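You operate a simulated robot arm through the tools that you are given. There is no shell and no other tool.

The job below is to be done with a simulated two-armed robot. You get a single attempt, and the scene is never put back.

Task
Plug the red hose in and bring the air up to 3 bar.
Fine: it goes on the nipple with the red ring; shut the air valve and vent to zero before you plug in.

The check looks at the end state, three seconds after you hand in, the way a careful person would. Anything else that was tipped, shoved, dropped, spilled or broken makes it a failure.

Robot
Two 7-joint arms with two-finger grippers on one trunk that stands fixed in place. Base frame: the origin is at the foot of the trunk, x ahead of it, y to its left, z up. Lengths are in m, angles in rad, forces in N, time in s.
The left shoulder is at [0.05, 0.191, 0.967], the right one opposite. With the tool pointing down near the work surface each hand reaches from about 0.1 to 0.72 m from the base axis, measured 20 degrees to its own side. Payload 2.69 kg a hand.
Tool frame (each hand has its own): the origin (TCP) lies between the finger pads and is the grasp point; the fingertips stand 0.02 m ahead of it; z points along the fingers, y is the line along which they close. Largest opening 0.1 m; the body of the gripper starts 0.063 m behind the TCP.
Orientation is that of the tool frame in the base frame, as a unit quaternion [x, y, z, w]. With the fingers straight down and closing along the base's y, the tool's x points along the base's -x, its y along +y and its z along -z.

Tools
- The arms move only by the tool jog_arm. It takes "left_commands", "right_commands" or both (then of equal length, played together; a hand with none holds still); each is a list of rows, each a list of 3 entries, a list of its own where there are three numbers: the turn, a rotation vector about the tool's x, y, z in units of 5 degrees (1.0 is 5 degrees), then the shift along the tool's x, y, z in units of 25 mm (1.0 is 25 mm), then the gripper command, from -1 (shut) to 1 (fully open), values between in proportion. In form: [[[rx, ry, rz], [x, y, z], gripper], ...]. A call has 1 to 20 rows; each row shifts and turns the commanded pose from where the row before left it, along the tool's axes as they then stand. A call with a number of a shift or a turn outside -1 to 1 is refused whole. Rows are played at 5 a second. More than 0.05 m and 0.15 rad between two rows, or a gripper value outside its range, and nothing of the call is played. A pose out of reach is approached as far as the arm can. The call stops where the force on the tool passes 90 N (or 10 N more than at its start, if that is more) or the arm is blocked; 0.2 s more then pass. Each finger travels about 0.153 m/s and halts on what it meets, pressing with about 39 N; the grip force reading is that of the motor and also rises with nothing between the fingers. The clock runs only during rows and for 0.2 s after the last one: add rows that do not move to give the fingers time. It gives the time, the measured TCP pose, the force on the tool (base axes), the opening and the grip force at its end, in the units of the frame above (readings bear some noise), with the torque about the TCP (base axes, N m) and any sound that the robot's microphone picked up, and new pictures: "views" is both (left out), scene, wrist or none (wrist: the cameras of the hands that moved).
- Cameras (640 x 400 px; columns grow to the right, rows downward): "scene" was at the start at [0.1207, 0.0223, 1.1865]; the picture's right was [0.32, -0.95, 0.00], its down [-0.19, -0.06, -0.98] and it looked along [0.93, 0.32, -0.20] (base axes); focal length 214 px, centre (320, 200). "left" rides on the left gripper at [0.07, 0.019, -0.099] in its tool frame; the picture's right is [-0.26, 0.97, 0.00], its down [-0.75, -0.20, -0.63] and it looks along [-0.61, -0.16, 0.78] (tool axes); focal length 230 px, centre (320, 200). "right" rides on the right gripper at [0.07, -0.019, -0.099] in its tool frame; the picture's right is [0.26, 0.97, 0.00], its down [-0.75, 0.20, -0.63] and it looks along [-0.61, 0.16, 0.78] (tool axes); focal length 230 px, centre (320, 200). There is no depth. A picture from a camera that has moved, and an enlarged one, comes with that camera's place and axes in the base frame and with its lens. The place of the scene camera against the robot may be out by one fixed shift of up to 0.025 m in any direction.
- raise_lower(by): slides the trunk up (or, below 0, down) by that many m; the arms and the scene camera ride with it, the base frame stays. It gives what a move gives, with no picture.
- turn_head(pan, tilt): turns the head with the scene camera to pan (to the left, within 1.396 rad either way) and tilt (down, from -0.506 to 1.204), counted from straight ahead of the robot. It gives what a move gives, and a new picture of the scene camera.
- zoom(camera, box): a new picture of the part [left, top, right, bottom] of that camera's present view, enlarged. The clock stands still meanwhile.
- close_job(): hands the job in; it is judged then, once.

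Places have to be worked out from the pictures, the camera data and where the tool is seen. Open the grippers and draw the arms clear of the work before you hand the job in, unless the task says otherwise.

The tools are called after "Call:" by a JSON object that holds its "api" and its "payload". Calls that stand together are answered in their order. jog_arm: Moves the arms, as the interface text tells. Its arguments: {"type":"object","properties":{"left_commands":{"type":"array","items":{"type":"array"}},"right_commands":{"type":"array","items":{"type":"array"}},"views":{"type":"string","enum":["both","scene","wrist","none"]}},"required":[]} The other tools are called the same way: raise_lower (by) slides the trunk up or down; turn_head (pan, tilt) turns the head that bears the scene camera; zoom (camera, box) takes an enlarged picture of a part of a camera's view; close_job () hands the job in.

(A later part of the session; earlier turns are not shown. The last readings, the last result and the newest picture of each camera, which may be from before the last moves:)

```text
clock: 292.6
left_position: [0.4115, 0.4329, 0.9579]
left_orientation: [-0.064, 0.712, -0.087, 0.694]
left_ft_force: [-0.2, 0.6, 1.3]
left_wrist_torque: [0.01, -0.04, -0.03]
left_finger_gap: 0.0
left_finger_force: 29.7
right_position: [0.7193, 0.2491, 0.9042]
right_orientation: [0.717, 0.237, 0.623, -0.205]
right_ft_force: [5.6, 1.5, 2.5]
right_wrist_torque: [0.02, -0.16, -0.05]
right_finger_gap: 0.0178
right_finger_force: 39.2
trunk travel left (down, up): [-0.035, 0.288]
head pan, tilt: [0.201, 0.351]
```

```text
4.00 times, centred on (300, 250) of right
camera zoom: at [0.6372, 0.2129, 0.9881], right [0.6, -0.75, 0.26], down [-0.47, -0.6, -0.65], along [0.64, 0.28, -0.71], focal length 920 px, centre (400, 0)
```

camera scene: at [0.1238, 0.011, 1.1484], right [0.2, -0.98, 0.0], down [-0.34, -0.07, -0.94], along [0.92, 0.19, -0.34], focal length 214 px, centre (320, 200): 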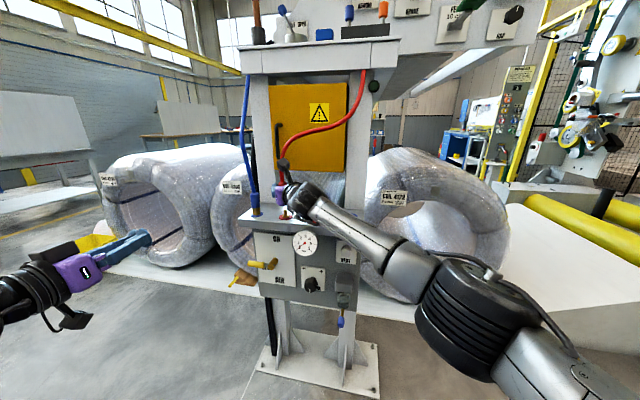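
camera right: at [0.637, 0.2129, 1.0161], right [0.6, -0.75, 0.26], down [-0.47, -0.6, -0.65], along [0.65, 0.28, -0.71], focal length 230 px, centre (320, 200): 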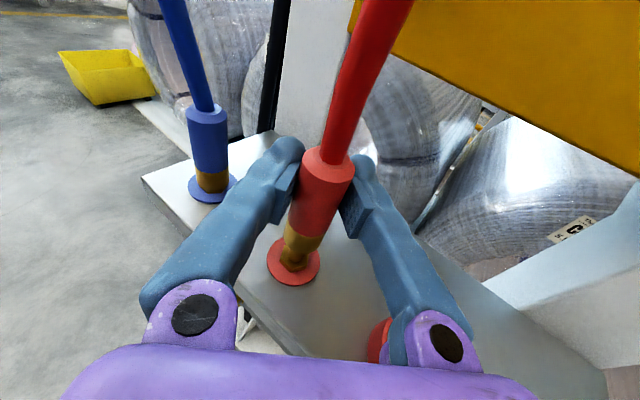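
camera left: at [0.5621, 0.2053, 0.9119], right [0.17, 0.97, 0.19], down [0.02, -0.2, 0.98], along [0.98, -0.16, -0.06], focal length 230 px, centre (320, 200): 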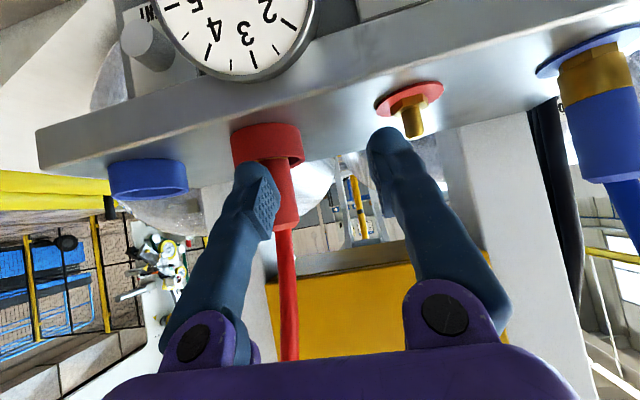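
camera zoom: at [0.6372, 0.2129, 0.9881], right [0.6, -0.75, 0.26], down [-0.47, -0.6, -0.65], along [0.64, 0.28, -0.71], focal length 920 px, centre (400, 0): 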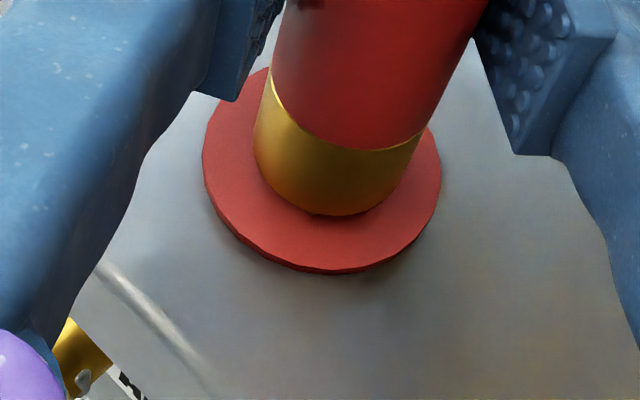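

Call:
{"api": "raise_lower", "payload": {"by": 0.004}}

Call:
{"api": "zoom", "payload": {"camera": "right", "box": [230, 200, 370, 300]}}

```text
clock: 293.1
left_position: [0.4128, 0.434, 0.9599]
left_orientation: [-0.066, 0.712, -0.086, 0.694]
left_ft_force: [0.5, -0.2, 0.1]
left_wrist_torque: [0.0, 0.03, -0.02]
left_finger_gap: 0.0002
left_finger_force: 28.9
right_position: [0.7187, 0.25, 0.908]
right_orientation: [0.717, 0.238, 0.622, -0.206]
right_ft_force: [-0.9, -0.9, -6.9]
right_wrist_torque: [-0.02, 0.0, 0.02]
right_finger_gap: 0.0178
right_finger_force: 38.9
trunk travel left (down, up): [-0.039, 0.284]
head pan, tilt: [0.201, 0.351]
```

```text
4.00 times, centred on (300, 250) of right
camera zoom: at [0.6373, 0.2133, 0.9926], right [0.61, -0.75, 0.26], down [-0.47, -0.6, -0.65], along [0.64, 0.28, -0.71], focal length 920 px, centre (400, 0)
```

zoom: 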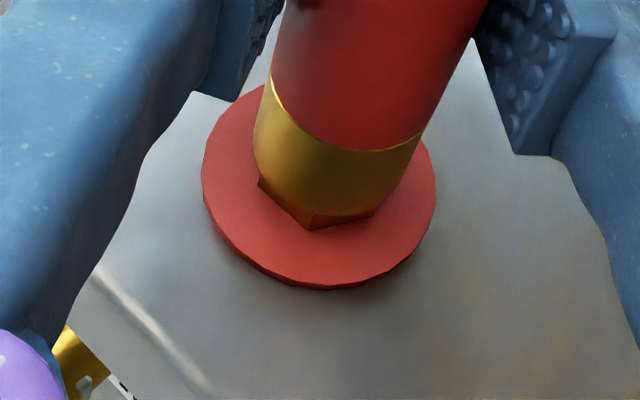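

It isn't locked, since it lifts with mild resistance. I'll seat it again and push harder, straight down.

Call:
{"api": "raise_lower", "payload": {"by": -0.006}}

Call:
{"api": "raise_lower", "payload": {"by": -0.005}}

Call:
{"api": "raise_lower", "payload": {"by": -0.004}}

```text
clock: 293.7
left_position: [0.4124, 0.433, 0.9565]
left_orientation: [-0.065, 0.711, -0.087, 0.694]
left_ft_force: [0.7, 1.3, -0.7]
left_wrist_torque: [-0.03, -0.01, 0.0]
left_finger_gap: 0.0
left_finger_force: 29.4
right_position: [0.7196, 0.2493, 0.9059]
right_orientation: [0.716, 0.238, 0.623, -0.206]
right_ft_force: [2.3, 1.7, 5.2]
right_wrist_torque: [0.08, -0.08, -0.01]
right_finger_gap: 0.018
right_finger_force: 39.2
trunk travel left (down, up): [-0.033, 0.29]
head pan, tilt: [0.201, 0.351]
```

```text
clock: 294.2
left_position: [0.4121, 0.4349, 0.9507]
left_orientation: [-0.065, 0.711, -0.087, 0.695]
left_ft_force: [-0.1, -0.5, -0.6]
left_wrist_torque: [0.0, -0.03, -0.03]
left_finger_gap: 0.0
left_finger_force: 29.3
right_position: [0.7191, 0.2495, 0.9038]
right_orientation: [0.714, 0.237, 0.626, -0.205]
right_ft_force: [15.5, 11.4, 24.0]
right_wrist_torque: [0.41, -0.41, 0.01]
right_finger_gap: 0.0177
right_finger_force: 39.2
trunk travel left (down, up): [-0.028, 0.295]
head pan, tilt: [0.201, 0.351]
```

```text
clock: 294.7
left_position: [0.4097, 0.4343, 0.947]
left_orientation: [-0.065, 0.711, -0.087, 0.695]
left_ft_force: [-0.2, -0.3, -0.4]
left_wrist_torque: [0.02, 0.0, -0.01]
left_finger_gap: 0.0
left_finger_force: 29.3
right_position: [0.7186, 0.2493, 0.9009]
right_orientation: [0.714, 0.238, 0.626, -0.205]
right_ft_force: [19.0, 12.1, 30.0]
right_wrist_torque: [0.26, -0.27, -0.02]
right_finger_gap: 0.0178
right_finger_force: 39.3
trunk travel left (down, up): [-0.024, 0.299]
head pan, tilt: [0.201, 0.351]
```

Call:
{"api": "zoom", "payload": {"camera": "right", "box": [170, 140, 360, 290]}}

Call:
{"api": "jog_arm", "payload": {"right_commands": [[[0, 0, 0], [0, 0, 0], -1], [[0, 0, 0], [0, 0, 0], -1]], "views": "none"}}

```text
2.67 times, centred on (265, 215) of right
camera zoom: at [0.6357, 0.2127, 0.9841], right [0.6, -0.75, 0.26], down [-0.46, -0.6, -0.66], along [0.65, 0.28, -0.71], focal length 614 px, centre (467, 160)
```

zoom: 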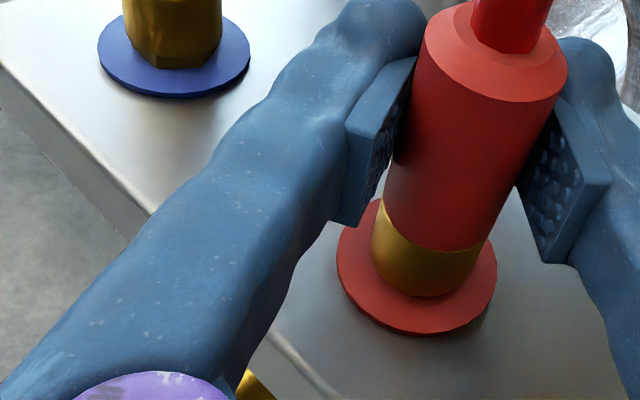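

```text
clock: 295.3
left_position: [0.4105, 0.4332, 0.9481]
left_orientation: [-0.065, 0.711, -0.087, 0.695]
left_ft_force: [0.2, -0.4, 0.3]
left_wrist_torque: [-0.01, 0.02, 0.01]
left_finger_gap: 0.0
left_finger_force: 29.1
right_position: [0.7184, 0.2488, 0.9015]
right_orientation: [0.715, 0.238, 0.625, -0.204]
right_ft_force: [18.4, 12.7, 31.0]
right_wrist_torque: [0.28, -0.29, -0.01]
right_finger_gap: 0.0178
right_finger_force: 39.5
trunk travel left (down, up): [-0.024, 0.299]
head pan, tilt: [0.201, 0.351]
```

The red socket is seated right down on its ring, at least as deep as the blue one. I'll relax a little and open the gripper.

Call:
{"api": "raise_lower", "payload": {"by": 0.003}}

Call:
{"api": "jog_arm", "payload": {"right_commands": [[[0, 0, 0], [0, 0, 0], -0.5], [[0, 0, 0], [0, 0, 0], 0], [[0, 0, 0], [0, 0, 0], 0.1], [[0, 0, 0], [0, 0, 0], 0.1]], "views": "both"}}

Call:
{"api": "zoom", "payload": {"camera": "right", "box": [170, 100, 410, 290]}}

```text
clock: 295.9
left_position: [0.4103, 0.4344, 0.9489]
left_orientation: [-0.064, 0.711, -0.086, 0.695]
left_ft_force: [0.7, -0.7, -0.2]
left_wrist_torque: [-0.01, 0.01, 0.02]
left_finger_gap: 0.0001
left_finger_force: 29.6
right_position: [0.7191, 0.2498, 0.9011]
right_orientation: [0.715, 0.237, 0.625, -0.204]
right_ft_force: [13.9, 8.8, 21.0]
right_wrist_torque: [0.15, -0.27, -0.01]
right_finger_gap: 0.0179
right_finger_force: 39.8
trunk travel left (down, up): [-0.027, 0.296]
head pan, tilt: [0.201, 0.351]
```

```text
clock: 296.9
left_position: [0.4118, 0.4336, 0.9504]
left_orientation: [-0.065, 0.712, -0.087, 0.694]
left_ft_force: [-0.6, 0.2, 0.4]
left_wrist_torque: [0.04, -0.03, 0.01]
left_finger_gap: 0.0002
left_finger_force: 30.0
right_position: [0.7196, 0.2497, 0.8992]
right_orientation: [0.717, 0.237, 0.623, -0.204]
right_ft_force: [-0.5, 0.0, -0.6]
right_wrist_torque: [0.0, 0.0, 0.02]
right_finger_gap: 0.055
right_finger_force: 0.0
trunk travel left (down, up): [-0.027, 0.296]
head pan, tilt: [0.201, 0.351]
camera scene: at [0.1237, 0.0108, 1.1744], right [0.2, -0.98, 0.0], down [-0.34, -0.07, -0.94], along [0.92, 0.19, -0.34], focal length 214 px, centre (320, 200)
camera right: at [0.6369, 0.2128, 0.982], right [0.6, -0.75, 0.26], down [-0.47, -0.6, -0.65], along [0.65, 0.28, -0.71], focal length 230 px, centre (320, 200)
```

scene: 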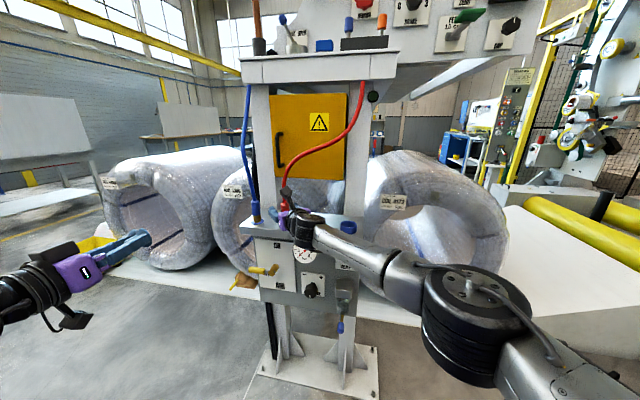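
right: 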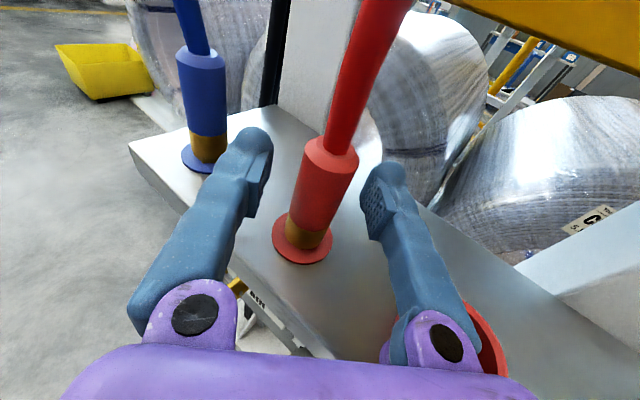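

```text
2.11 times, centred on (290, 195) of right
camera zoom: at [0.6369, 0.2128, 0.982], right [0.6, -0.75, 0.26], down [-0.47, -0.6, -0.65], along [0.65, 0.28, -0.71], focal length 484 px, centre (383, 210)
```

zoom: 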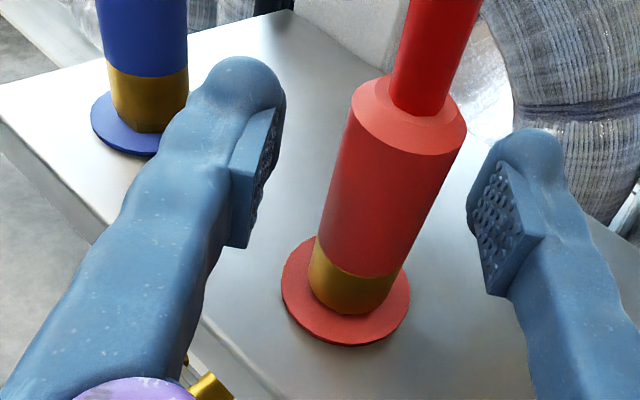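

The fitting stays upright and seated on its own. I'll back the right hand straight out in small steps, keeping clear of the hose.

Call:
{"api": "jog_arm", "payload": {"right_commands": [[[0, 0, 0], [-0.136, 0, -0.99], 0.1], [[0, 0, 0], [-0.136, 0, -0.99], 0.1], [[0, 0, 0], [0, 0, 0], 0.1]], "views": "both"}}

```text
clock: 297.7
left_position: [0.4122, 0.434, 0.9492]
left_orientation: [-0.065, 0.712, -0.087, 0.694]
left_ft_force: [-0.3, -0.5, 0.8]
left_wrist_torque: [-0.03, -0.03, 0.02]
left_finger_gap: 0.0002
left_finger_force: 29.9
right_position: [0.7192, 0.2507, 0.8982]
right_orientation: [0.716, 0.237, 0.623, -0.206]
right_ft_force: [0.4, -0.3, 0.4]
right_wrist_torque: [0.03, 0.01, 0.01]
right_finger_gap: 0.0549
right_finger_force: 0.0
right hand out of reach, approached as far as the arm can: row 1, 2
trunk travel left (down, up): [-0.027, 0.296]
head pan, tilt: [0.201, 0.351]
camera scene: at [0.1237, 0.0108, 1.1744], right [0.2, -0.98, 0.0], down [-0.34, -0.07, -0.94], along [0.92, 0.19, -0.34], focal length 214 px, centre (320, 200)
camera right: at [0.637, 0.2128, 0.9822], right [0.6, -0.75, 0.26], down [-0.47, -0.6, -0.65], along [0.65, 0.28, -0.71], focal length 230 px, centre (320, 200)
```

scene: 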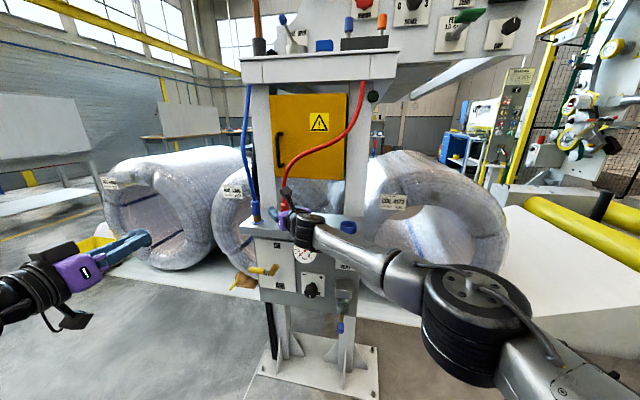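
right: 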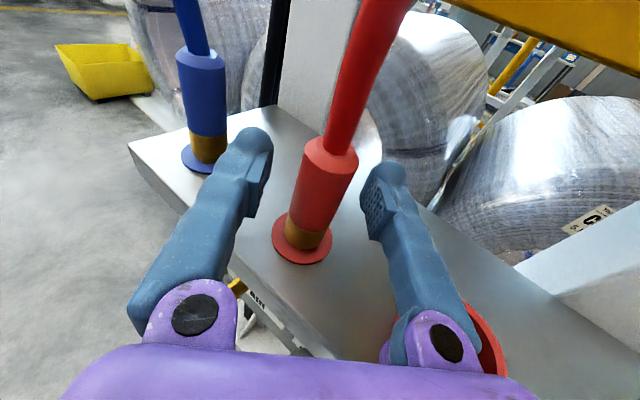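

The arm didn't move; that exact direction is blocked for this posture. I'll try backing out with a slight rise.

Call:
{"api": "jog_arm", "payload": {"right_commands": [[[0, 0, 0], [0.1, 0, -0.4], 0.1], [[0, 0, 0], [0, 0, 0], 0.1]], "views": "none"}}

```text
clock: 298.3
left_position: [0.4109, 0.4347, 0.9477]
left_orientation: [-0.064, 0.712, -0.086, 0.694]
left_ft_force: [-0.2, -1.0, -0.3]
left_wrist_torque: [-0.01, 0.03, -0.03]
left_finger_gap: 0.0002
left_finger_force: 29.7
right_position: [0.7137, 0.2504, 0.9041]
right_orientation: [0.716, 0.239, 0.623, -0.207]
right_ft_force: [-0.1, 0.2, 0.8]
right_wrist_torque: [0.0, -0.03, -0.02]
right_finger_gap: 0.055
right_finger_force: 0.0
right hand out of reach, approached as far as the arm can: row 1
trunk travel left (down, up): [-0.027, 0.296]
head pan, tilt: [0.201, 0.351]
```

Call:
{"api": "jog_arm", "payload": {"right_commands": [[[0, 0, 0], [0.1, 0, -0.4], 0.1], [[0, 0, 0], [0.1, 0, -0.4], 0.1], [[0, 0, 0], [0, 0, 0], 0.1]], "views": "wrist"}}

```text
clock: 299.1
left_position: [0.4127, 0.4335, 0.9495]
left_orientation: [-0.065, 0.711, -0.086, 0.694]
left_ft_force: [-0.6, -0.3, 0.2]
left_wrist_torque: [0.0, -0.02, -0.02]
left_finger_gap: 0.0001
left_finger_force: 29.3
right_position: [0.7139, 0.2276, 0.9116]
right_orientation: [0.718, 0.238, 0.621, -0.205]
right_ft_force: [0.0, 0.2, -0.6]
right_wrist_torque: [-0.01, 0.03, 0.01]
right_finger_gap: 0.0553
right_finger_force: 0.2
right hand out of reach, approached as far as the arm can: row 1, 2
trunk travel left (down, up): [-0.027, 0.296]
head pan, tilt: [0.201, 0.351]
camera right: at [0.6324, 0.1908, 0.9959], right [0.61, -0.75, 0.26], down [-0.47, -0.6, -0.65], along [0.64, 0.27, -0.71], focal length 230 px, centre (320, 200)
```

right: 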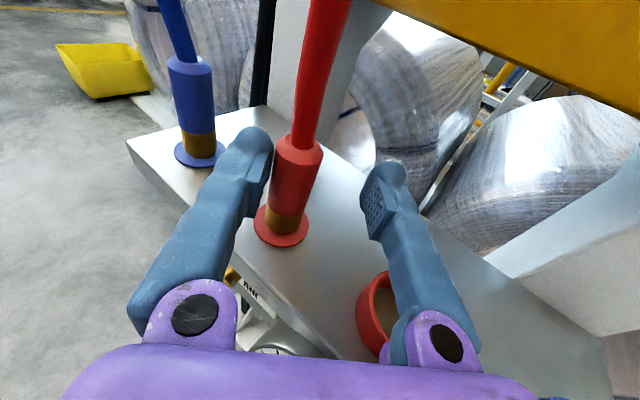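

The solver is drifting right and the left finger is now next to the fitting. I'll open the gripper fully for clearance before moving on.

Call:
{"api": "jog_arm", "payload": {"right_commands": [[[0, 0, 0], [0, 0, 0], 0.5], [[0, 0, 0], [0, 0, 0], 1], [[0, 0, 0], [0, 0, 0], 1], [[0, 0, 0], [0, 0, 0], 1]], "views": "wrist"}}

```text
clock: 300.1
left_position: [0.4125, 0.4347, 0.9489]
left_orientation: [-0.065, 0.712, -0.088, 0.694]
left_ft_force: [-0.8, -0.3, 0.1]
left_wrist_torque: [-0.03, -0.02, -0.03]
left_finger_gap: 0.0002
left_finger_force: 29.6
right_position: [0.715, 0.2273, 0.9109]
right_orientation: [0.718, 0.238, 0.621, -0.205]
right_ft_force: [0.4, 0.5, 0.1]
right_wrist_torque: [0.01, -0.03, 0.01]
right_finger_gap: 0.1
right_finger_force: 0.0
trunk travel left (down, up): [-0.027, 0.296]
head pan, tilt: [0.201, 0.351]
camera right: at [0.6323, 0.191, 0.9959], right [0.61, -0.75, 0.26], down [-0.47, -0.6, -0.65], along [0.64, 0.27, -0.71], focal length 230 px, centre (320, 200)
```

right: 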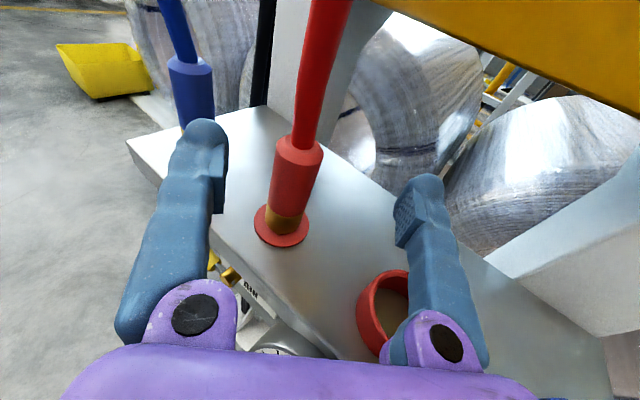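

Clearance is good now. A steeper tool backed out freely before, so I'll pitch down about 15° and then retreat.

Call:
{"api": "jog_arm", "payload": {"right_commands": [[[0, -1, 0], [0, 0, 0], 1], [[0, -1, 0], [0, 0, 0], 1], [[0, -1, 0], [0, 0, 0], 1], [[0, 0, 0], [0, 0, 0], 1]], "views": "wrist"}}

```text
clock: 301.1
left_position: [0.4122, 0.4334, 0.9485]
left_orientation: [-0.064, 0.712, -0.087, 0.694]
left_ft_force: [0.8, -0.7, -0.5]
left_wrist_torque: [-0.03, 0.02, 0.02]
left_finger_gap: 0.0
left_finger_force: 29.4
right_position: [0.7146, 0.2262, 0.9114]
right_orientation: [0.792, 0.262, 0.524, -0.172]
right_ft_force: [0.1, -0.2, -0.2]
right_wrist_torque: [0.01, -0.02, 0.03]
right_finger_gap: 0.1001
right_finger_force: 0.1
trunk travel left (down, up): [-0.027, 0.296]
head pan, tilt: [0.201, 0.351]
camera right: at [0.6515, 0.2053, 1.0158], right [0.66, -0.72, 0.24], down [-0.58, -0.68, -0.44], along [0.48, 0.15, -0.86], focal length 230 px, centre (320, 200)
```

right: 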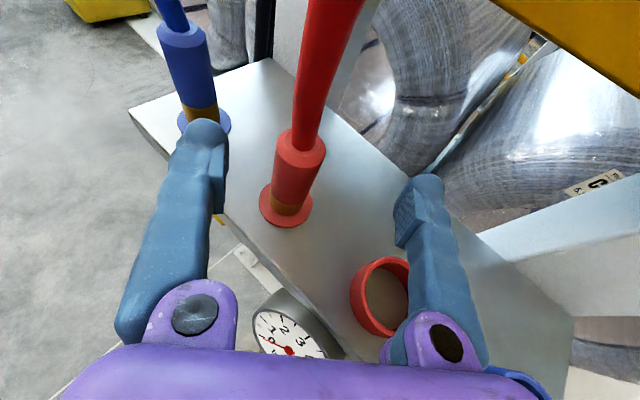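

Call:
{"api": "jog_arm", "payload": {"right_commands": [[[0, 0, 0], [-0.392, 0, -0.92], 1], [[0, 0, 0], [-0.392, 0, -0.92], 1], [[0, 0, 0], [0, 0, 0], 1]], "views": "wrist"}}

```text
clock: 301.9
left_position: [0.4115, 0.4337, 0.9507]
left_orientation: [-0.065, 0.712, -0.088, 0.694]
left_ft_force: [-0.2, 0.7, -0.5]
left_wrist_torque: [0.01, 0.0, -0.03]
left_finger_gap: 0.0
left_finger_force: 29.1
right_position: [0.6743, 0.1951, 0.9129]
right_orientation: [0.792, 0.262, 0.524, -0.172]
right_ft_force: [0.2, -0.8, -0.3]
right_wrist_torque: [-0.01, 0.02, 0.01]
right_finger_gap: 0.0999
right_finger_force: 0.1
trunk travel left (down, up): [-0.027, 0.296]
head pan, tilt: [0.201, 0.351]
camera right: at [0.6108, 0.1745, 1.0162], right [0.66, -0.72, 0.24], down [-0.58, -0.68, -0.44], along [0.48, 0.15, -0.86], focal length 230 px, centre (320, 200)
```

right: 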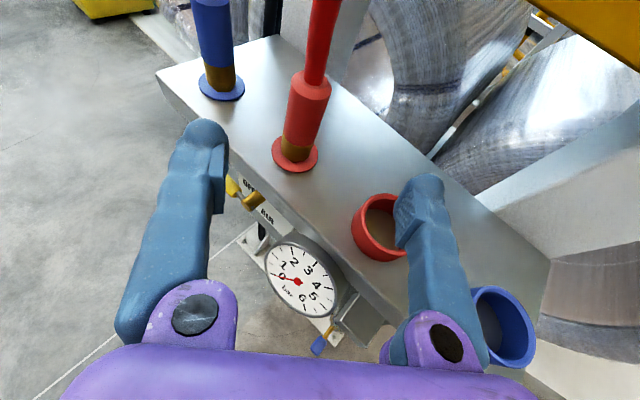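

That worked; the hand is clear of the hose. I'll continue withdrawing and move the right hand over to its own side.

Call:
{"api": "jog_arm", "payload": {"right_commands": [[[0, 0, 0], [-0.392, 0, -0.92], 1], [[0, 0, 0], [-0.392, 0, -0.92], 1], [[0, 0, 0], [-0.392, 0, -0.92], 0.5], [[0, 0, 0], [-0.235, 0.804, -0.547], 0], [[0, 0, 0], [-0.235, 0.804, -0.547], -0.5], [[0, 0, 0], [-0.235, 0.804, -0.547], -1], [[0, 0, 0], [-0.235, 0.804, -0.547], -1], [[0, 0, 0], [-0.235, 0.804, -0.547], -1], [[0, 0, 0], [-0.235, 0.804, -0.547], -1], [[0, 0, 0], [-0.235, 0.804, -0.547], -1], [[0, 0, 0], [-0.235, 0.804, -0.547], -1], [[0, 0, 0], [-0.235, 0.804, -0.547], -1], [[0, 0, 0], [-0.235, 0.804, -0.547], -1], [[0, 0, 0], [0, 0, 0], -1]], "views": "scene"}}

Call:
{"api": "zoom", "payload": {"camera": "scene", "box": [220, 180, 380, 300]}}

```text
clock: 304.9
left_position: [0.412, 0.4338, 0.9489]
left_orientation: [-0.065, 0.712, -0.087, 0.694]
left_ft_force: [-0.4, 0.4, 0.2]
left_wrist_torque: [0.01, 0.0, 0.0]
left_finger_gap: 0.0001
left_finger_force: 29.1
right_position: [0.6134, -0.0972, 0.9116]
right_orientation: [0.792, 0.262, 0.524, -0.172]
right_ft_force: [-0.6, -0.6, -0.7]
right_wrist_torque: [-0.01, -0.02, -0.03]
right_finger_gap: 0.0
right_finger_force: 29.3
trunk travel left (down, up): [-0.027, 0.296]
head pan, tilt: [0.201, 0.351]
camera scene: at [0.1237, 0.0107, 1.1744], right [0.2, -0.98, 0.0], down [-0.34, -0.07, -0.94], along [0.92, 0.19, -0.34], focal length 214 px, centre (320, 200)
```

scene: 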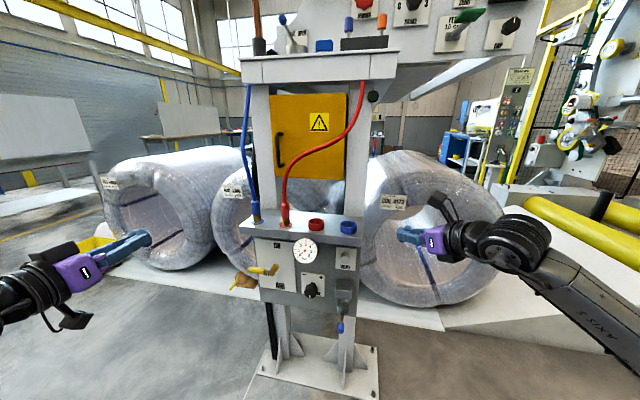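

```text
3.33 times, centred on (300, 240) of scene
camera zoom: at [0.1237, 0.0107, 1.1744], right [0.2, -0.98, 0.0], down [-0.34, -0.07, -0.94], along [0.92, 0.19, -0.34], focal length 715 px, centre (387, 67)
```

zoom: 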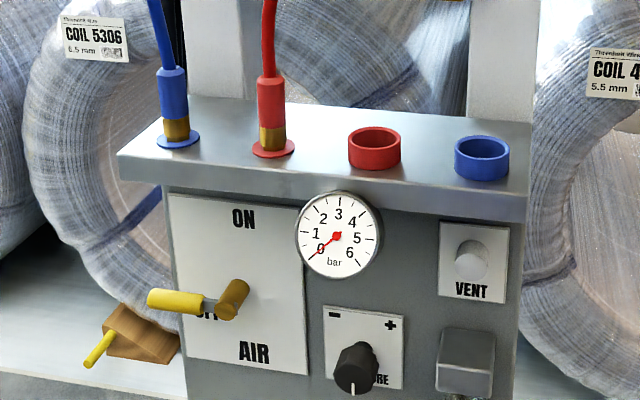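

The red hose is now plugged in just like the blue one. Next I have to turn the air on. I'll lower the trunk again for the low controls and unwind the left wrist roll toward mid-range.

Call:
{"api": "raise_lower", "payload": {"by": -0.026}}

Call:
{"api": "jog_arm", "payload": {"left_commands": [[[0, 0, -1], [0, 0, 0], -1], [[0, 0, -1], [0, 0, 0], -1], [[0, 0, -1], [0, 0, 0], -1], [[0, 0, -1], [0, 0, 0], -1], [[0, 0, -1], [0, 0, 0], -1], [[0, 0, -1], [0, 0, 0], -1], [[0, 0, -1], [0, 0, 0], -1], [[0, 0, -1], [0, 0, 0], -1], [[0, 0, -1], [0, 0, 0], -1], [[0, 0, -1], [0, 0, 0], -1], [[0, 0, -1], [0, 0, 0], -1], [[0, 0, -1], [0, 0, 0], -1], [[0, 0, -1], [0, 0, 0], -1], [[0, 0, -1], [0, 0, 0], -1], [[0, 0, -1], [0, 0, 0], -1], [[0, 0, -1], [0, 0, 0], -1], [[0, 0, -1], [0, 0, 0], -1], [[0, 0, -1], [0, 0, 0], -1], [[0, 0, -1], [0, 0, 0], -1], [[0, 0, -1], [0, 0, 0], -1]], "views": "none"}}

```text
clock: 305.6
left_position: [0.4122, 0.4339, 0.9225]
left_orientation: [-0.065, 0.711, -0.087, 0.694]
left_ft_force: [-0.1, 0.1, 0.1]
left_wrist_torque: [0.03, -0.04, -0.03]
left_finger_gap: 0.0002
left_finger_force: 29.3
right_position: [0.6133, -0.0963, 0.8863]
right_orientation: [0.792, 0.262, 0.524, -0.172]
right_ft_force: [-0.5, 0.5, -0.1]
right_wrist_torque: [-0.02, 0.0, 0.02]
right_finger_gap: 0.0
right_finger_force: 29.0
trunk travel left (down, up): [-0.001, 0.322]
head pan, tilt: [0.201, 0.351]
```

```text
clock: 309.8
left_position: [0.4108, 0.433, 0.9233]
left_orientation: [0.587, -0.407, 0.588, -0.379]
left_ft_force: [-0.1, 0.0, -0.1]
left_wrist_torque: [0.01, 0.0, 0.0]
left_finger_gap: 0.0
left_finger_force: 29.6
right_position: [0.6139, -0.0957, 0.8851]
right_orientation: [0.792, 0.261, 0.524, -0.172]
right_ft_force: [0.8, 0.3, 0.0]
right_wrist_torque: [0.03, -0.01, -0.03]
right_finger_gap: 0.0
right_finger_force: 29.9
trunk travel left (down, up): [-0.001, 0.322]
head pan, tilt: [0.201, 0.351]
```

Call:
{"api": "jog_arm", "payload": {"left_commands": [[[0, 0, -1], [0, 0, 0], -1], [[0, 0, -1], [0, 0, 0], -1], [[0, 0, -1], [0, 0, 0], -1], [[0, 0, -1], [0, 0, 0], -1], [[0, 0, -1], [0, 0, 0], -1], [[0, 0, -1], [0, 0, 0], -1], [[0, 0, -1], [0, 0, 0], -1], [[0, 0, -1], [0, 0, 0], -1], [[0, 0, -1], [0, 0, 0], -1], [[0, 0, -1], [0, 0, 0], -1], [[0, 0, -1], [0, 0, 0], -1], [[0, 0, -1], [0, 0, 0], -1], [[0, 0, -1], [0, 0, 0], -1], [[0, 0, -1], [0, 0, 0], -1], [[0, 0, -1], [0, 0, 0], -1], [[0, 0, -1], [0, 0, 0], -1], [[0, 0, -1], [0, 0, 0], -1], [[0, 0, -1], [0, 0, 0], -1], [[0, 0, -1], [0, 0, 0], -1], [[0, 0, -1], [0, 0, 0], -1]], "views": "none"}}

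Call:
{"api": "turn_head", "payload": {"pan": 0.6, "tilt": 0.45}}

```text
clock: 314.0
left_position: [0.4126, 0.4329, 0.9242]
left_orientation: [0.689, 0.187, 0.669, 0.207]
left_ft_force: [-0.1, 1.2, 0.9]
left_wrist_torque: [0.0, -0.01, -0.01]
left_finger_gap: 0.0
left_finger_force: 29.5
right_position: [0.6131, -0.0955, 0.8848]
right_orientation: [0.792, 0.261, 0.524, -0.172]
right_ft_force: [0.7, -0.9, 1.0]
right_wrist_torque: [0.0, 0.01, -0.02]
right_finger_gap: 0.0
right_finger_force: 29.2
trunk travel left (down, up): [-0.001, 0.322]
head pan, tilt: [0.201, 0.351]
```

```text
clock: 314.9
left_position: [0.4126, 0.4327, 0.9242]
left_orientation: [0.689, 0.187, 0.669, 0.207]
left_ft_force: [-0.4, 0.0, 0.9]
left_wrist_torque: [0.02, -0.03, 0.01]
left_finger_gap: 0.0
left_finger_force: 29.8
right_position: [0.6134, -0.0971, 0.886]
right_orientation: [0.792, 0.261, 0.525, -0.172]
right_ft_force: [1.1, 0.2, 0.1]
right_wrist_torque: [0.01, 0.0, 0.0]
right_finger_gap: 0.0
right_finger_force: 29.5
trunk travel left (down, up): [-0.001, 0.322]
head pan, tilt: [0.6, 0.45]
camera scene: at [0.1084, 0.0441, 1.1392], right [0.56, -0.83, 0.0], down [-0.36, -0.25, -0.9], along [0.74, 0.51, -0.44], focal length 214 px, centre (320, 200)
```

scene: 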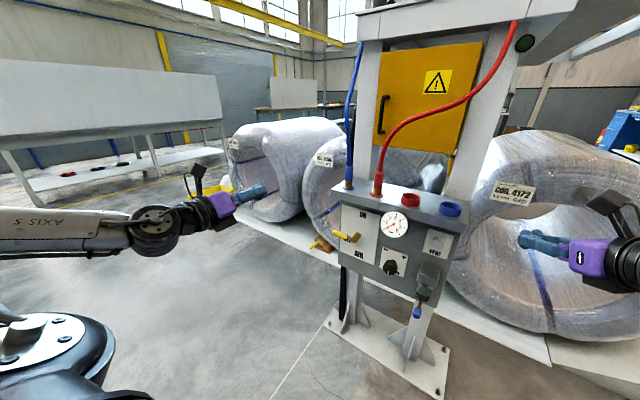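

The left arm's posture has changed: the elbow is now out to the left and low. That may help. I'll finish the roll to 90° and pitch to 60°.

Call:
{"api": "jog_arm", "payload": {"left_commands": [[[0, 0, -1], [0, 0, 0], -1], [[0, 0, -1], [0, 0, 0], -1], [[0, 0, -1], [0, 0, 0], -1], [[0, 0, -1], [0, 0, 0], -1], [[0, 0, -1], [0, 0, 0], -1], [[0, 0, -1], [0, 0, 0], -1], [[0, 0, -1], [0, 0, 0], -1], [[0, 0, -1], [0, 0, 0], -1], [[0, 0, -1], [0, 0, 0], -1], [[0, 0, -1], [0, 0, 0], -1], [[0, 0, -1], [0, 0, 0], -1], [[0, 0, -0.5], [0, 0, 0], -1], [[1, 0, 0], [0, 0, 0], -1], [[1, 0, 0], [0, 0, 0], -1], [[1, 0, 0], [0, 0, 0], -1], [[1, 0, 0], [0, 0, 0], -1], [[0, 0, 0], [0, 0, 0], -1]], "views": "scene"}}

```text
clock: 318.4
left_position: [0.4123, 0.4337, 0.924]
left_orientation: [0.594, 0.573, 0.394, 0.405]
left_ft_force: [-0.5, 0.6, -0.1]
left_wrist_torque: [0.0, 0.04, -0.02]
left_finger_gap: 0.0
left_finger_force: 29.2
right_position: [0.6133, -0.0966, 0.8857]
right_orientation: [0.792, 0.261, 0.525, -0.173]
right_ft_force: [0.1, -0.5, -0.4]
right_wrist_torque: [-0.02, -0.01, 0.03]
right_finger_gap: 0.0002
right_finger_force: 30.0
trunk travel left (down, up): [-0.001, 0.322]
head pan, tilt: [0.6, 0.45]
camera scene: at [0.1084, 0.044, 1.1392], right [0.56, -0.83, 0.0], down [-0.36, -0.25, -0.9], along [0.74, 0.51, -0.44], focal length 214 px, centre (320, 200)
```

scene: 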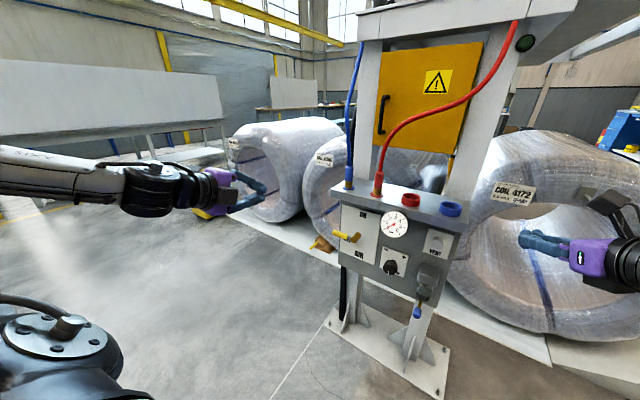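

I'll descend in front of and below the lever, at a safe distance, and watch for complaints.

Call:
{"api": "jog_arm", "payload": {"left_commands": [[[0, 0, 0], [-0.18, -0.672, 0.923], -1], [[0, 0, 0], [-0.18, -0.672, 0.923], -1], [[0, 0, 0], [-0.18, -0.672, 0.923], -1], [[0, 0, 0], [-0.18, -0.672, 0.923], -1], [[0, 0, 0], [-0.18, -0.672, 0.923], -1], [[0, 0, 0], [-0.18, -0.672, 0.923], -1], [[0, 0, 0], [-0.18, -0.672, 0.923], -1], [[0, 0, 0], [-0.18, -0.672, 0.923], -1], [[0, 0, 0], [-0.18, -0.672, 0.923], -1], [[0, 0, 0], [-0.18, -0.672, 0.923], -1], [[0, 0, 0], [0, 0, 0], -1]], "views": "both"}}

```text
clock: 320.9
left_position: [0.5665, 0.3847, 0.6833]
left_orientation: [0.594, 0.573, 0.394, 0.405]
left_ft_force: [0.7, 0.3, 0.3]
left_wrist_torque: [-0.01, 0.0, 0.01]
left_finger_gap: 0.0
left_finger_force: 29.4
right_position: [0.6147, -0.0966, 0.8864]
right_orientation: [0.792, 0.262, 0.524, -0.173]
right_ft_force: [-0.4, -0.6, -0.1]
right_wrist_torque: [0.03, -0.01, 0.01]
right_finger_gap: 0.0
right_finger_force: 29.4
trunk travel left (down, up): [-0.001, 0.322]
head pan, tilt: [0.6, 0.45]
camera scene: at [0.1085, 0.0442, 1.1392], right [0.56, -0.83, 0.0], down [-0.36, -0.25, -0.9], along [0.74, 0.51, -0.44], focal length 214 px, centre (320, 200)
camera left: at [0.481, 0.4574, 0.7371], right [0.34, -0.27, 0.9], down [-0.68, -0.73, 0.04], along [0.64, -0.63, -0.43], focal length 230 px, centre (320, 200)
```

scene: 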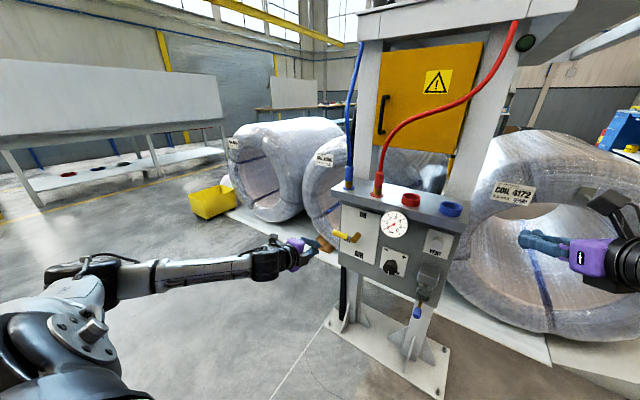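
left: 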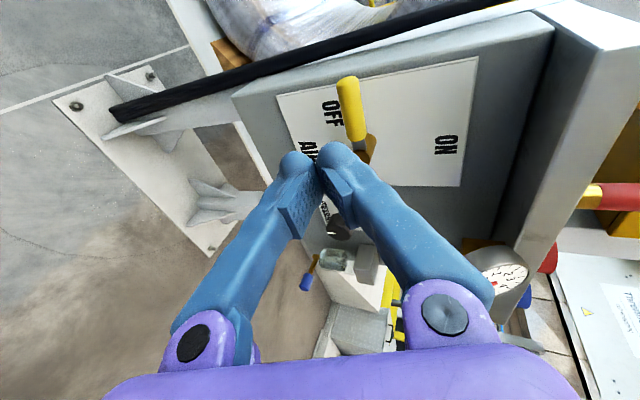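

The left arm now reaches low and flat with ease. I'll go down below handle level and then forward beneath it.

Call:
{"api": "jog_arm", "payload": {"left_commands": [[[0, 0, 0], [-0.28, -0.933, 0.362], -1], [[0, 0, 0], [-0.28, -0.933, 0.362], -1], [[0, 0, 0], [-0.1, -0.1, 0.04], -1], [[0, 0, 0], [0.03, 0.362, 0.932], -1], [[0, 0, 0], [0.03, 0.362, 0.932], -1], [[0, 0, 0], [0.03, 0.362, 0.932], -1], [[0, 0, 0], [0, 0, 0], -1]], "views": "both"}}

Call:
{"api": "zoom", "payload": {"camera": "left", "box": [180, 40, 420, 190]}}

Call:
{"api": "zoom", "payload": {"camera": "scene", "box": [290, 190, 450, 290]}}

```text
clock: 322.4
left_position: [0.6398, 0.3689, 0.6317]
left_orientation: [0.594, 0.573, 0.393, 0.405]
left_ft_force: [-0.2, -0.1, -1.1]
left_wrist_torque: [0.01, 0.01, -0.03]
left_finger_gap: 0.0
left_finger_force: 30.0
right_position: [0.6127, -0.0963, 0.8854]
right_orientation: [0.792, 0.262, 0.524, -0.172]
right_ft_force: [-0.2, -1.4, 0.6]
right_wrist_torque: [0.02, 0.0, 0.0]
right_finger_gap: 0.0004
right_finger_force: 29.5
trunk travel left (down, up): [-0.001, 0.322]
head pan, tilt: [0.6, 0.45]
camera scene: at [0.1085, 0.0441, 1.1392], right [0.56, -0.83, 0.0], down [-0.36, -0.25, -0.9], along [0.74, 0.51, -0.44], focal length 214 px, centre (320, 200)
camera left: at [0.5548, 0.4392, 0.6839], right [0.34, -0.27, 0.9], down [-0.68, -0.73, 0.04], along [0.64, -0.63, -0.43], focal length 230 px, centre (320, 200)
```

scene: 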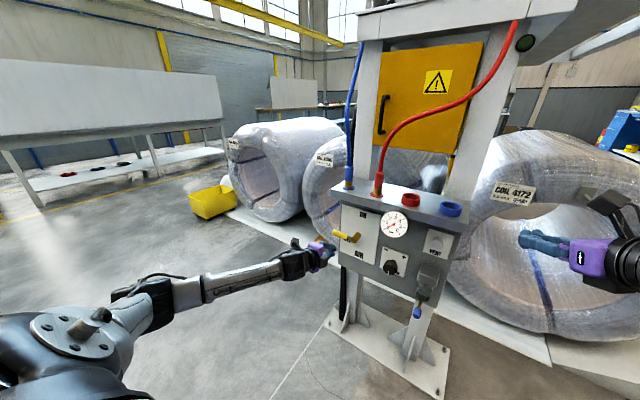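
left: 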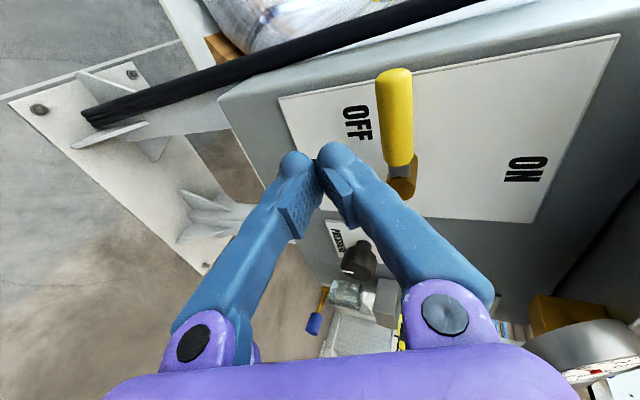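

```text
2.67 times, centred on (300, 115) of left
camera zoom: at [0.5548, 0.4392, 0.6839], right [0.34, -0.27, 0.9], down [-0.68, -0.73, 0.04], along [0.64, -0.63, -0.43], focal length 614 px, centre (373, 427)
```

zoom: 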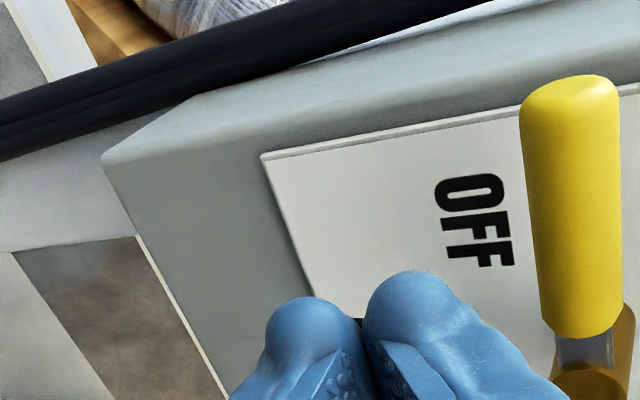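

```text
4.00 times, centred on (370, 240) of scene
camera zoom: at [0.1085, 0.0441, 1.1392], right [0.56, -0.83, 0.0], down [-0.36, -0.25, -0.9], along [0.74, 0.51, -0.44], focal length 858 px, centre (120, 40)
```

zoom: 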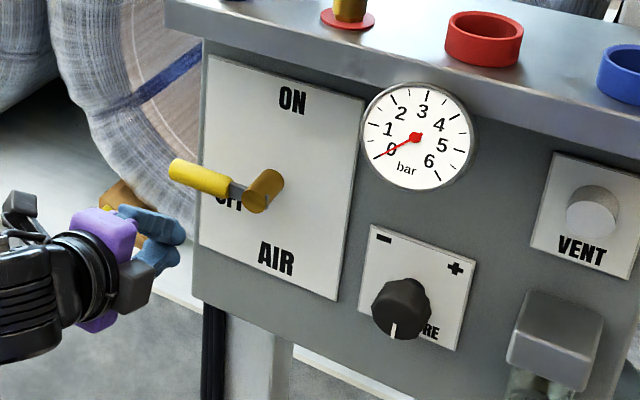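

The fingers are just below the handle. I'll go forward under it.

Call:
{"api": "jog_arm", "payload": {"left_commands": [[[0, 0, 0], [0.03, 0.362, 0.932], -1], [[0, 0, 0], [0.03, 0.362, 0.932], -1], [[0, 0, 0], [0.01, 0.09, 0.23], -1], [[0, 0, 0], [0, 0, 0], -1]], "views": "wrist"}}

Call:
{"api": "zoom", "payload": {"camera": "scene", "box": [290, 190, 450, 290]}}

```text
clock: 323.4
left_position: [0.6956, 0.3672, 0.6317]
left_orientation: [0.594, 0.573, 0.393, 0.406]
left_ft_force: [-0.2, 0.1, -0.4]
left_wrist_torque: [0.01, -0.01, 0.0]
left_finger_gap: 0.0001
left_finger_force: 29.4
right_position: [0.613, -0.0959, 0.8848]
right_orientation: [0.792, 0.262, 0.525, -0.173]
right_ft_force: [0.2, -0.4, -0.5]
right_wrist_torque: [0.01, 0.0, -0.01]
right_finger_gap: 0.0
right_finger_force: 29.4
trunk travel left (down, up): [-0.001, 0.322]
head pan, tilt: [0.6, 0.45]
camera left: at [0.6107, 0.4395, 0.6841], right [0.34, -0.27, 0.9], down [-0.68, -0.73, 0.04], along [0.64, -0.63, -0.43], focal length 230 px, centre (320, 200)
```

left: 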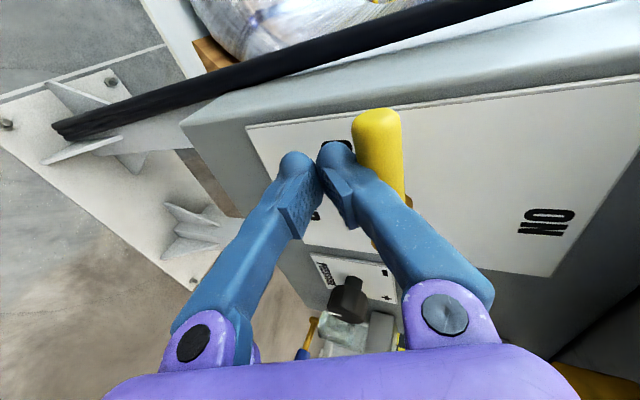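

```text
4.00 times, centred on (370, 240) of scene
camera zoom: at [0.1084, 0.0442, 1.1392], right [0.56, -0.83, 0.0], down [-0.36, -0.25, -0.9], along [0.74, 0.51, -0.44], focal length 858 px, centre (120, 40)
```

zoom: 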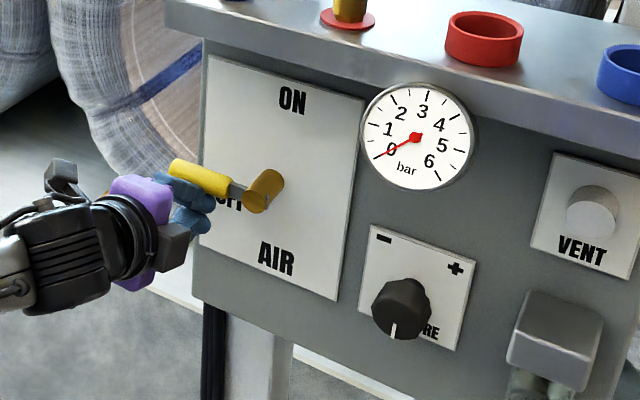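

The finger is under the handle at the right depth. I'll push it up along its arc, the first half now.

Call:
{"api": "jog_arm", "payload": {"left_commands": [[[0, 0, 0], [0.12, 0.299, -0.116], -1], [[0, 0, 0], [0.096, 0.926, -0.359], -1], [[0, 0, 0], [-0.216, 0.914, -0.355], -1], [[0, 0, 0], [0, 0, 0], -1]], "views": "wrist"}}

Call:
{"api": "zoom", "payload": {"camera": "scene", "box": [290, 190, 450, 290]}}

```text
clock: 324.4
left_position: [0.6961, 0.3691, 0.6881]
left_orientation: [0.593, 0.573, 0.394, 0.405]
left_ft_force: [-1.4, 0.0, 0.1]
left_wrist_torque: [-0.01, 0.0, 0.01]
left_finger_gap: 0.0004
left_finger_force: 29.3
right_position: [0.6125, -0.0965, 0.8856]
right_orientation: [0.792, 0.261, 0.525, -0.172]
right_ft_force: [-0.3, 0.1, 0.0]
right_wrist_torque: [-0.03, 0.0, 0.0]
right_finger_gap: 0.0001
right_finger_force: 29.0
trunk travel left (down, up): [-0.001, 0.322]
head pan, tilt: [0.6, 0.45]
camera left: at [0.611, 0.4401, 0.7419], right [0.34, -0.27, 0.9], down [-0.68, -0.73, 0.04], along [0.65, -0.63, -0.43], focal length 230 px, centre (320, 200)
```

left: 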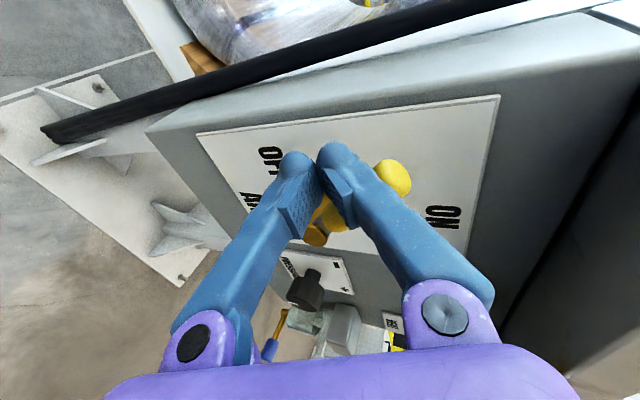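

```text
4.00 times, centred on (370, 240) of scene
camera zoom: at [0.1084, 0.0442, 1.1392], right [0.56, -0.83, 0.0], down [-0.36, -0.25, -0.9], along [0.74, 0.51, -0.44], focal length 858 px, centre (120, 40)
```

zoom: 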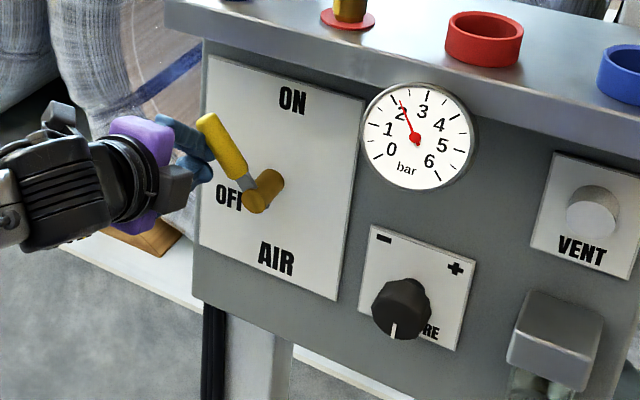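

The handle is moving and the gauge is rising. I'll finish the arc to ON.

Call:
{"api": "jog_arm", "payload": {"left_commands": [[[0, 0, 0], [-0.572, 0.769, -0.298], -1], [[0, 0, 0], [-0.848, 0.508, -0.197], -1], [[0, 0, 0], [-0.3, 0.1, -0.04], -1], [[0, 0, 0], [0, 0, 0], -1]], "views": "both"}}

Call:
{"api": "zoom", "payload": {"camera": "scene", "box": [290, 170, 450, 270]}}

```text
clock: 325.4
left_position: [0.6941, 0.334, 0.7224]
left_orientation: [0.591, 0.578, 0.397, 0.4]
left_ft_force: [-5.1, 32.7, -7.3]
left_wrist_torque: [0.09, -0.22, 0.33]
left_finger_gap: 0.0001
left_finger_force: 29.1
right_position: [0.6145, -0.0942, 0.8853]
right_orientation: [0.793, 0.262, 0.524, -0.171]
right_ft_force: [0.3, -0.3, -0.3]
right_wrist_torque: [0.02, -0.02, 0.01]
right_finger_gap: 0.0
right_finger_force: 29.3
trunk travel left (down, up): [-0.001, 0.322]
head pan, tilt: [0.6, 0.45]
camera scene: at [0.1087, 0.0464, 1.1389], right [0.56, -0.83, 0.0], down [-0.36, -0.25, -0.9], along [0.74, 0.51, -0.44], focal length 214 px, centre (320, 200)
camera left: at [0.6092, 0.4039, 0.7766], right [0.35, -0.27, 0.9], down [-0.67, -0.74, 0.04], along [0.65, -0.62, -0.44], focal length 230 px, centre (320, 200)
```

scene: 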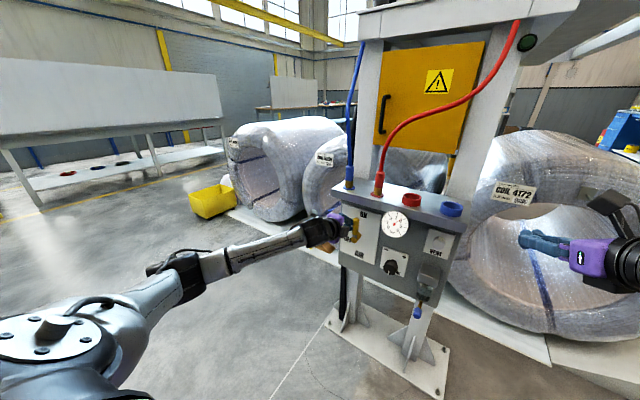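
left: 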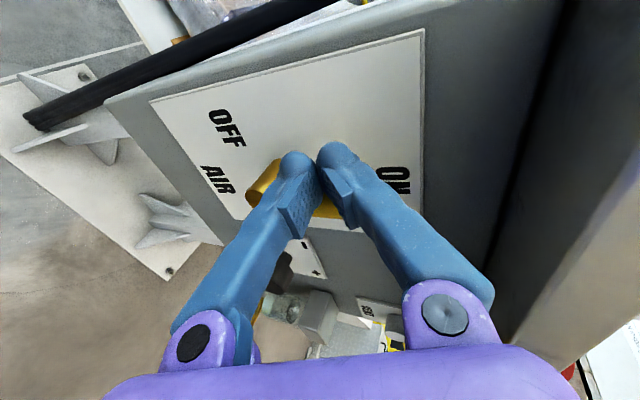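

```text
4.00 times, centred on (370, 220) of scene
camera zoom: at [0.1087, 0.0464, 1.1389], right [0.56, -0.83, 0.0], down [-0.36, -0.25, -0.9], along [0.74, 0.51, -0.44], focal length 858 px, centre (120, 120)
```

zoom: 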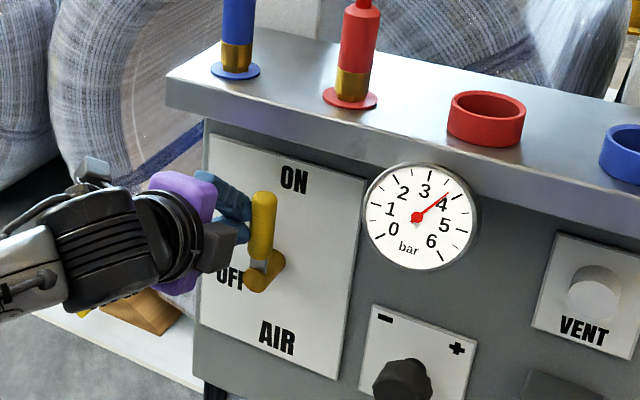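

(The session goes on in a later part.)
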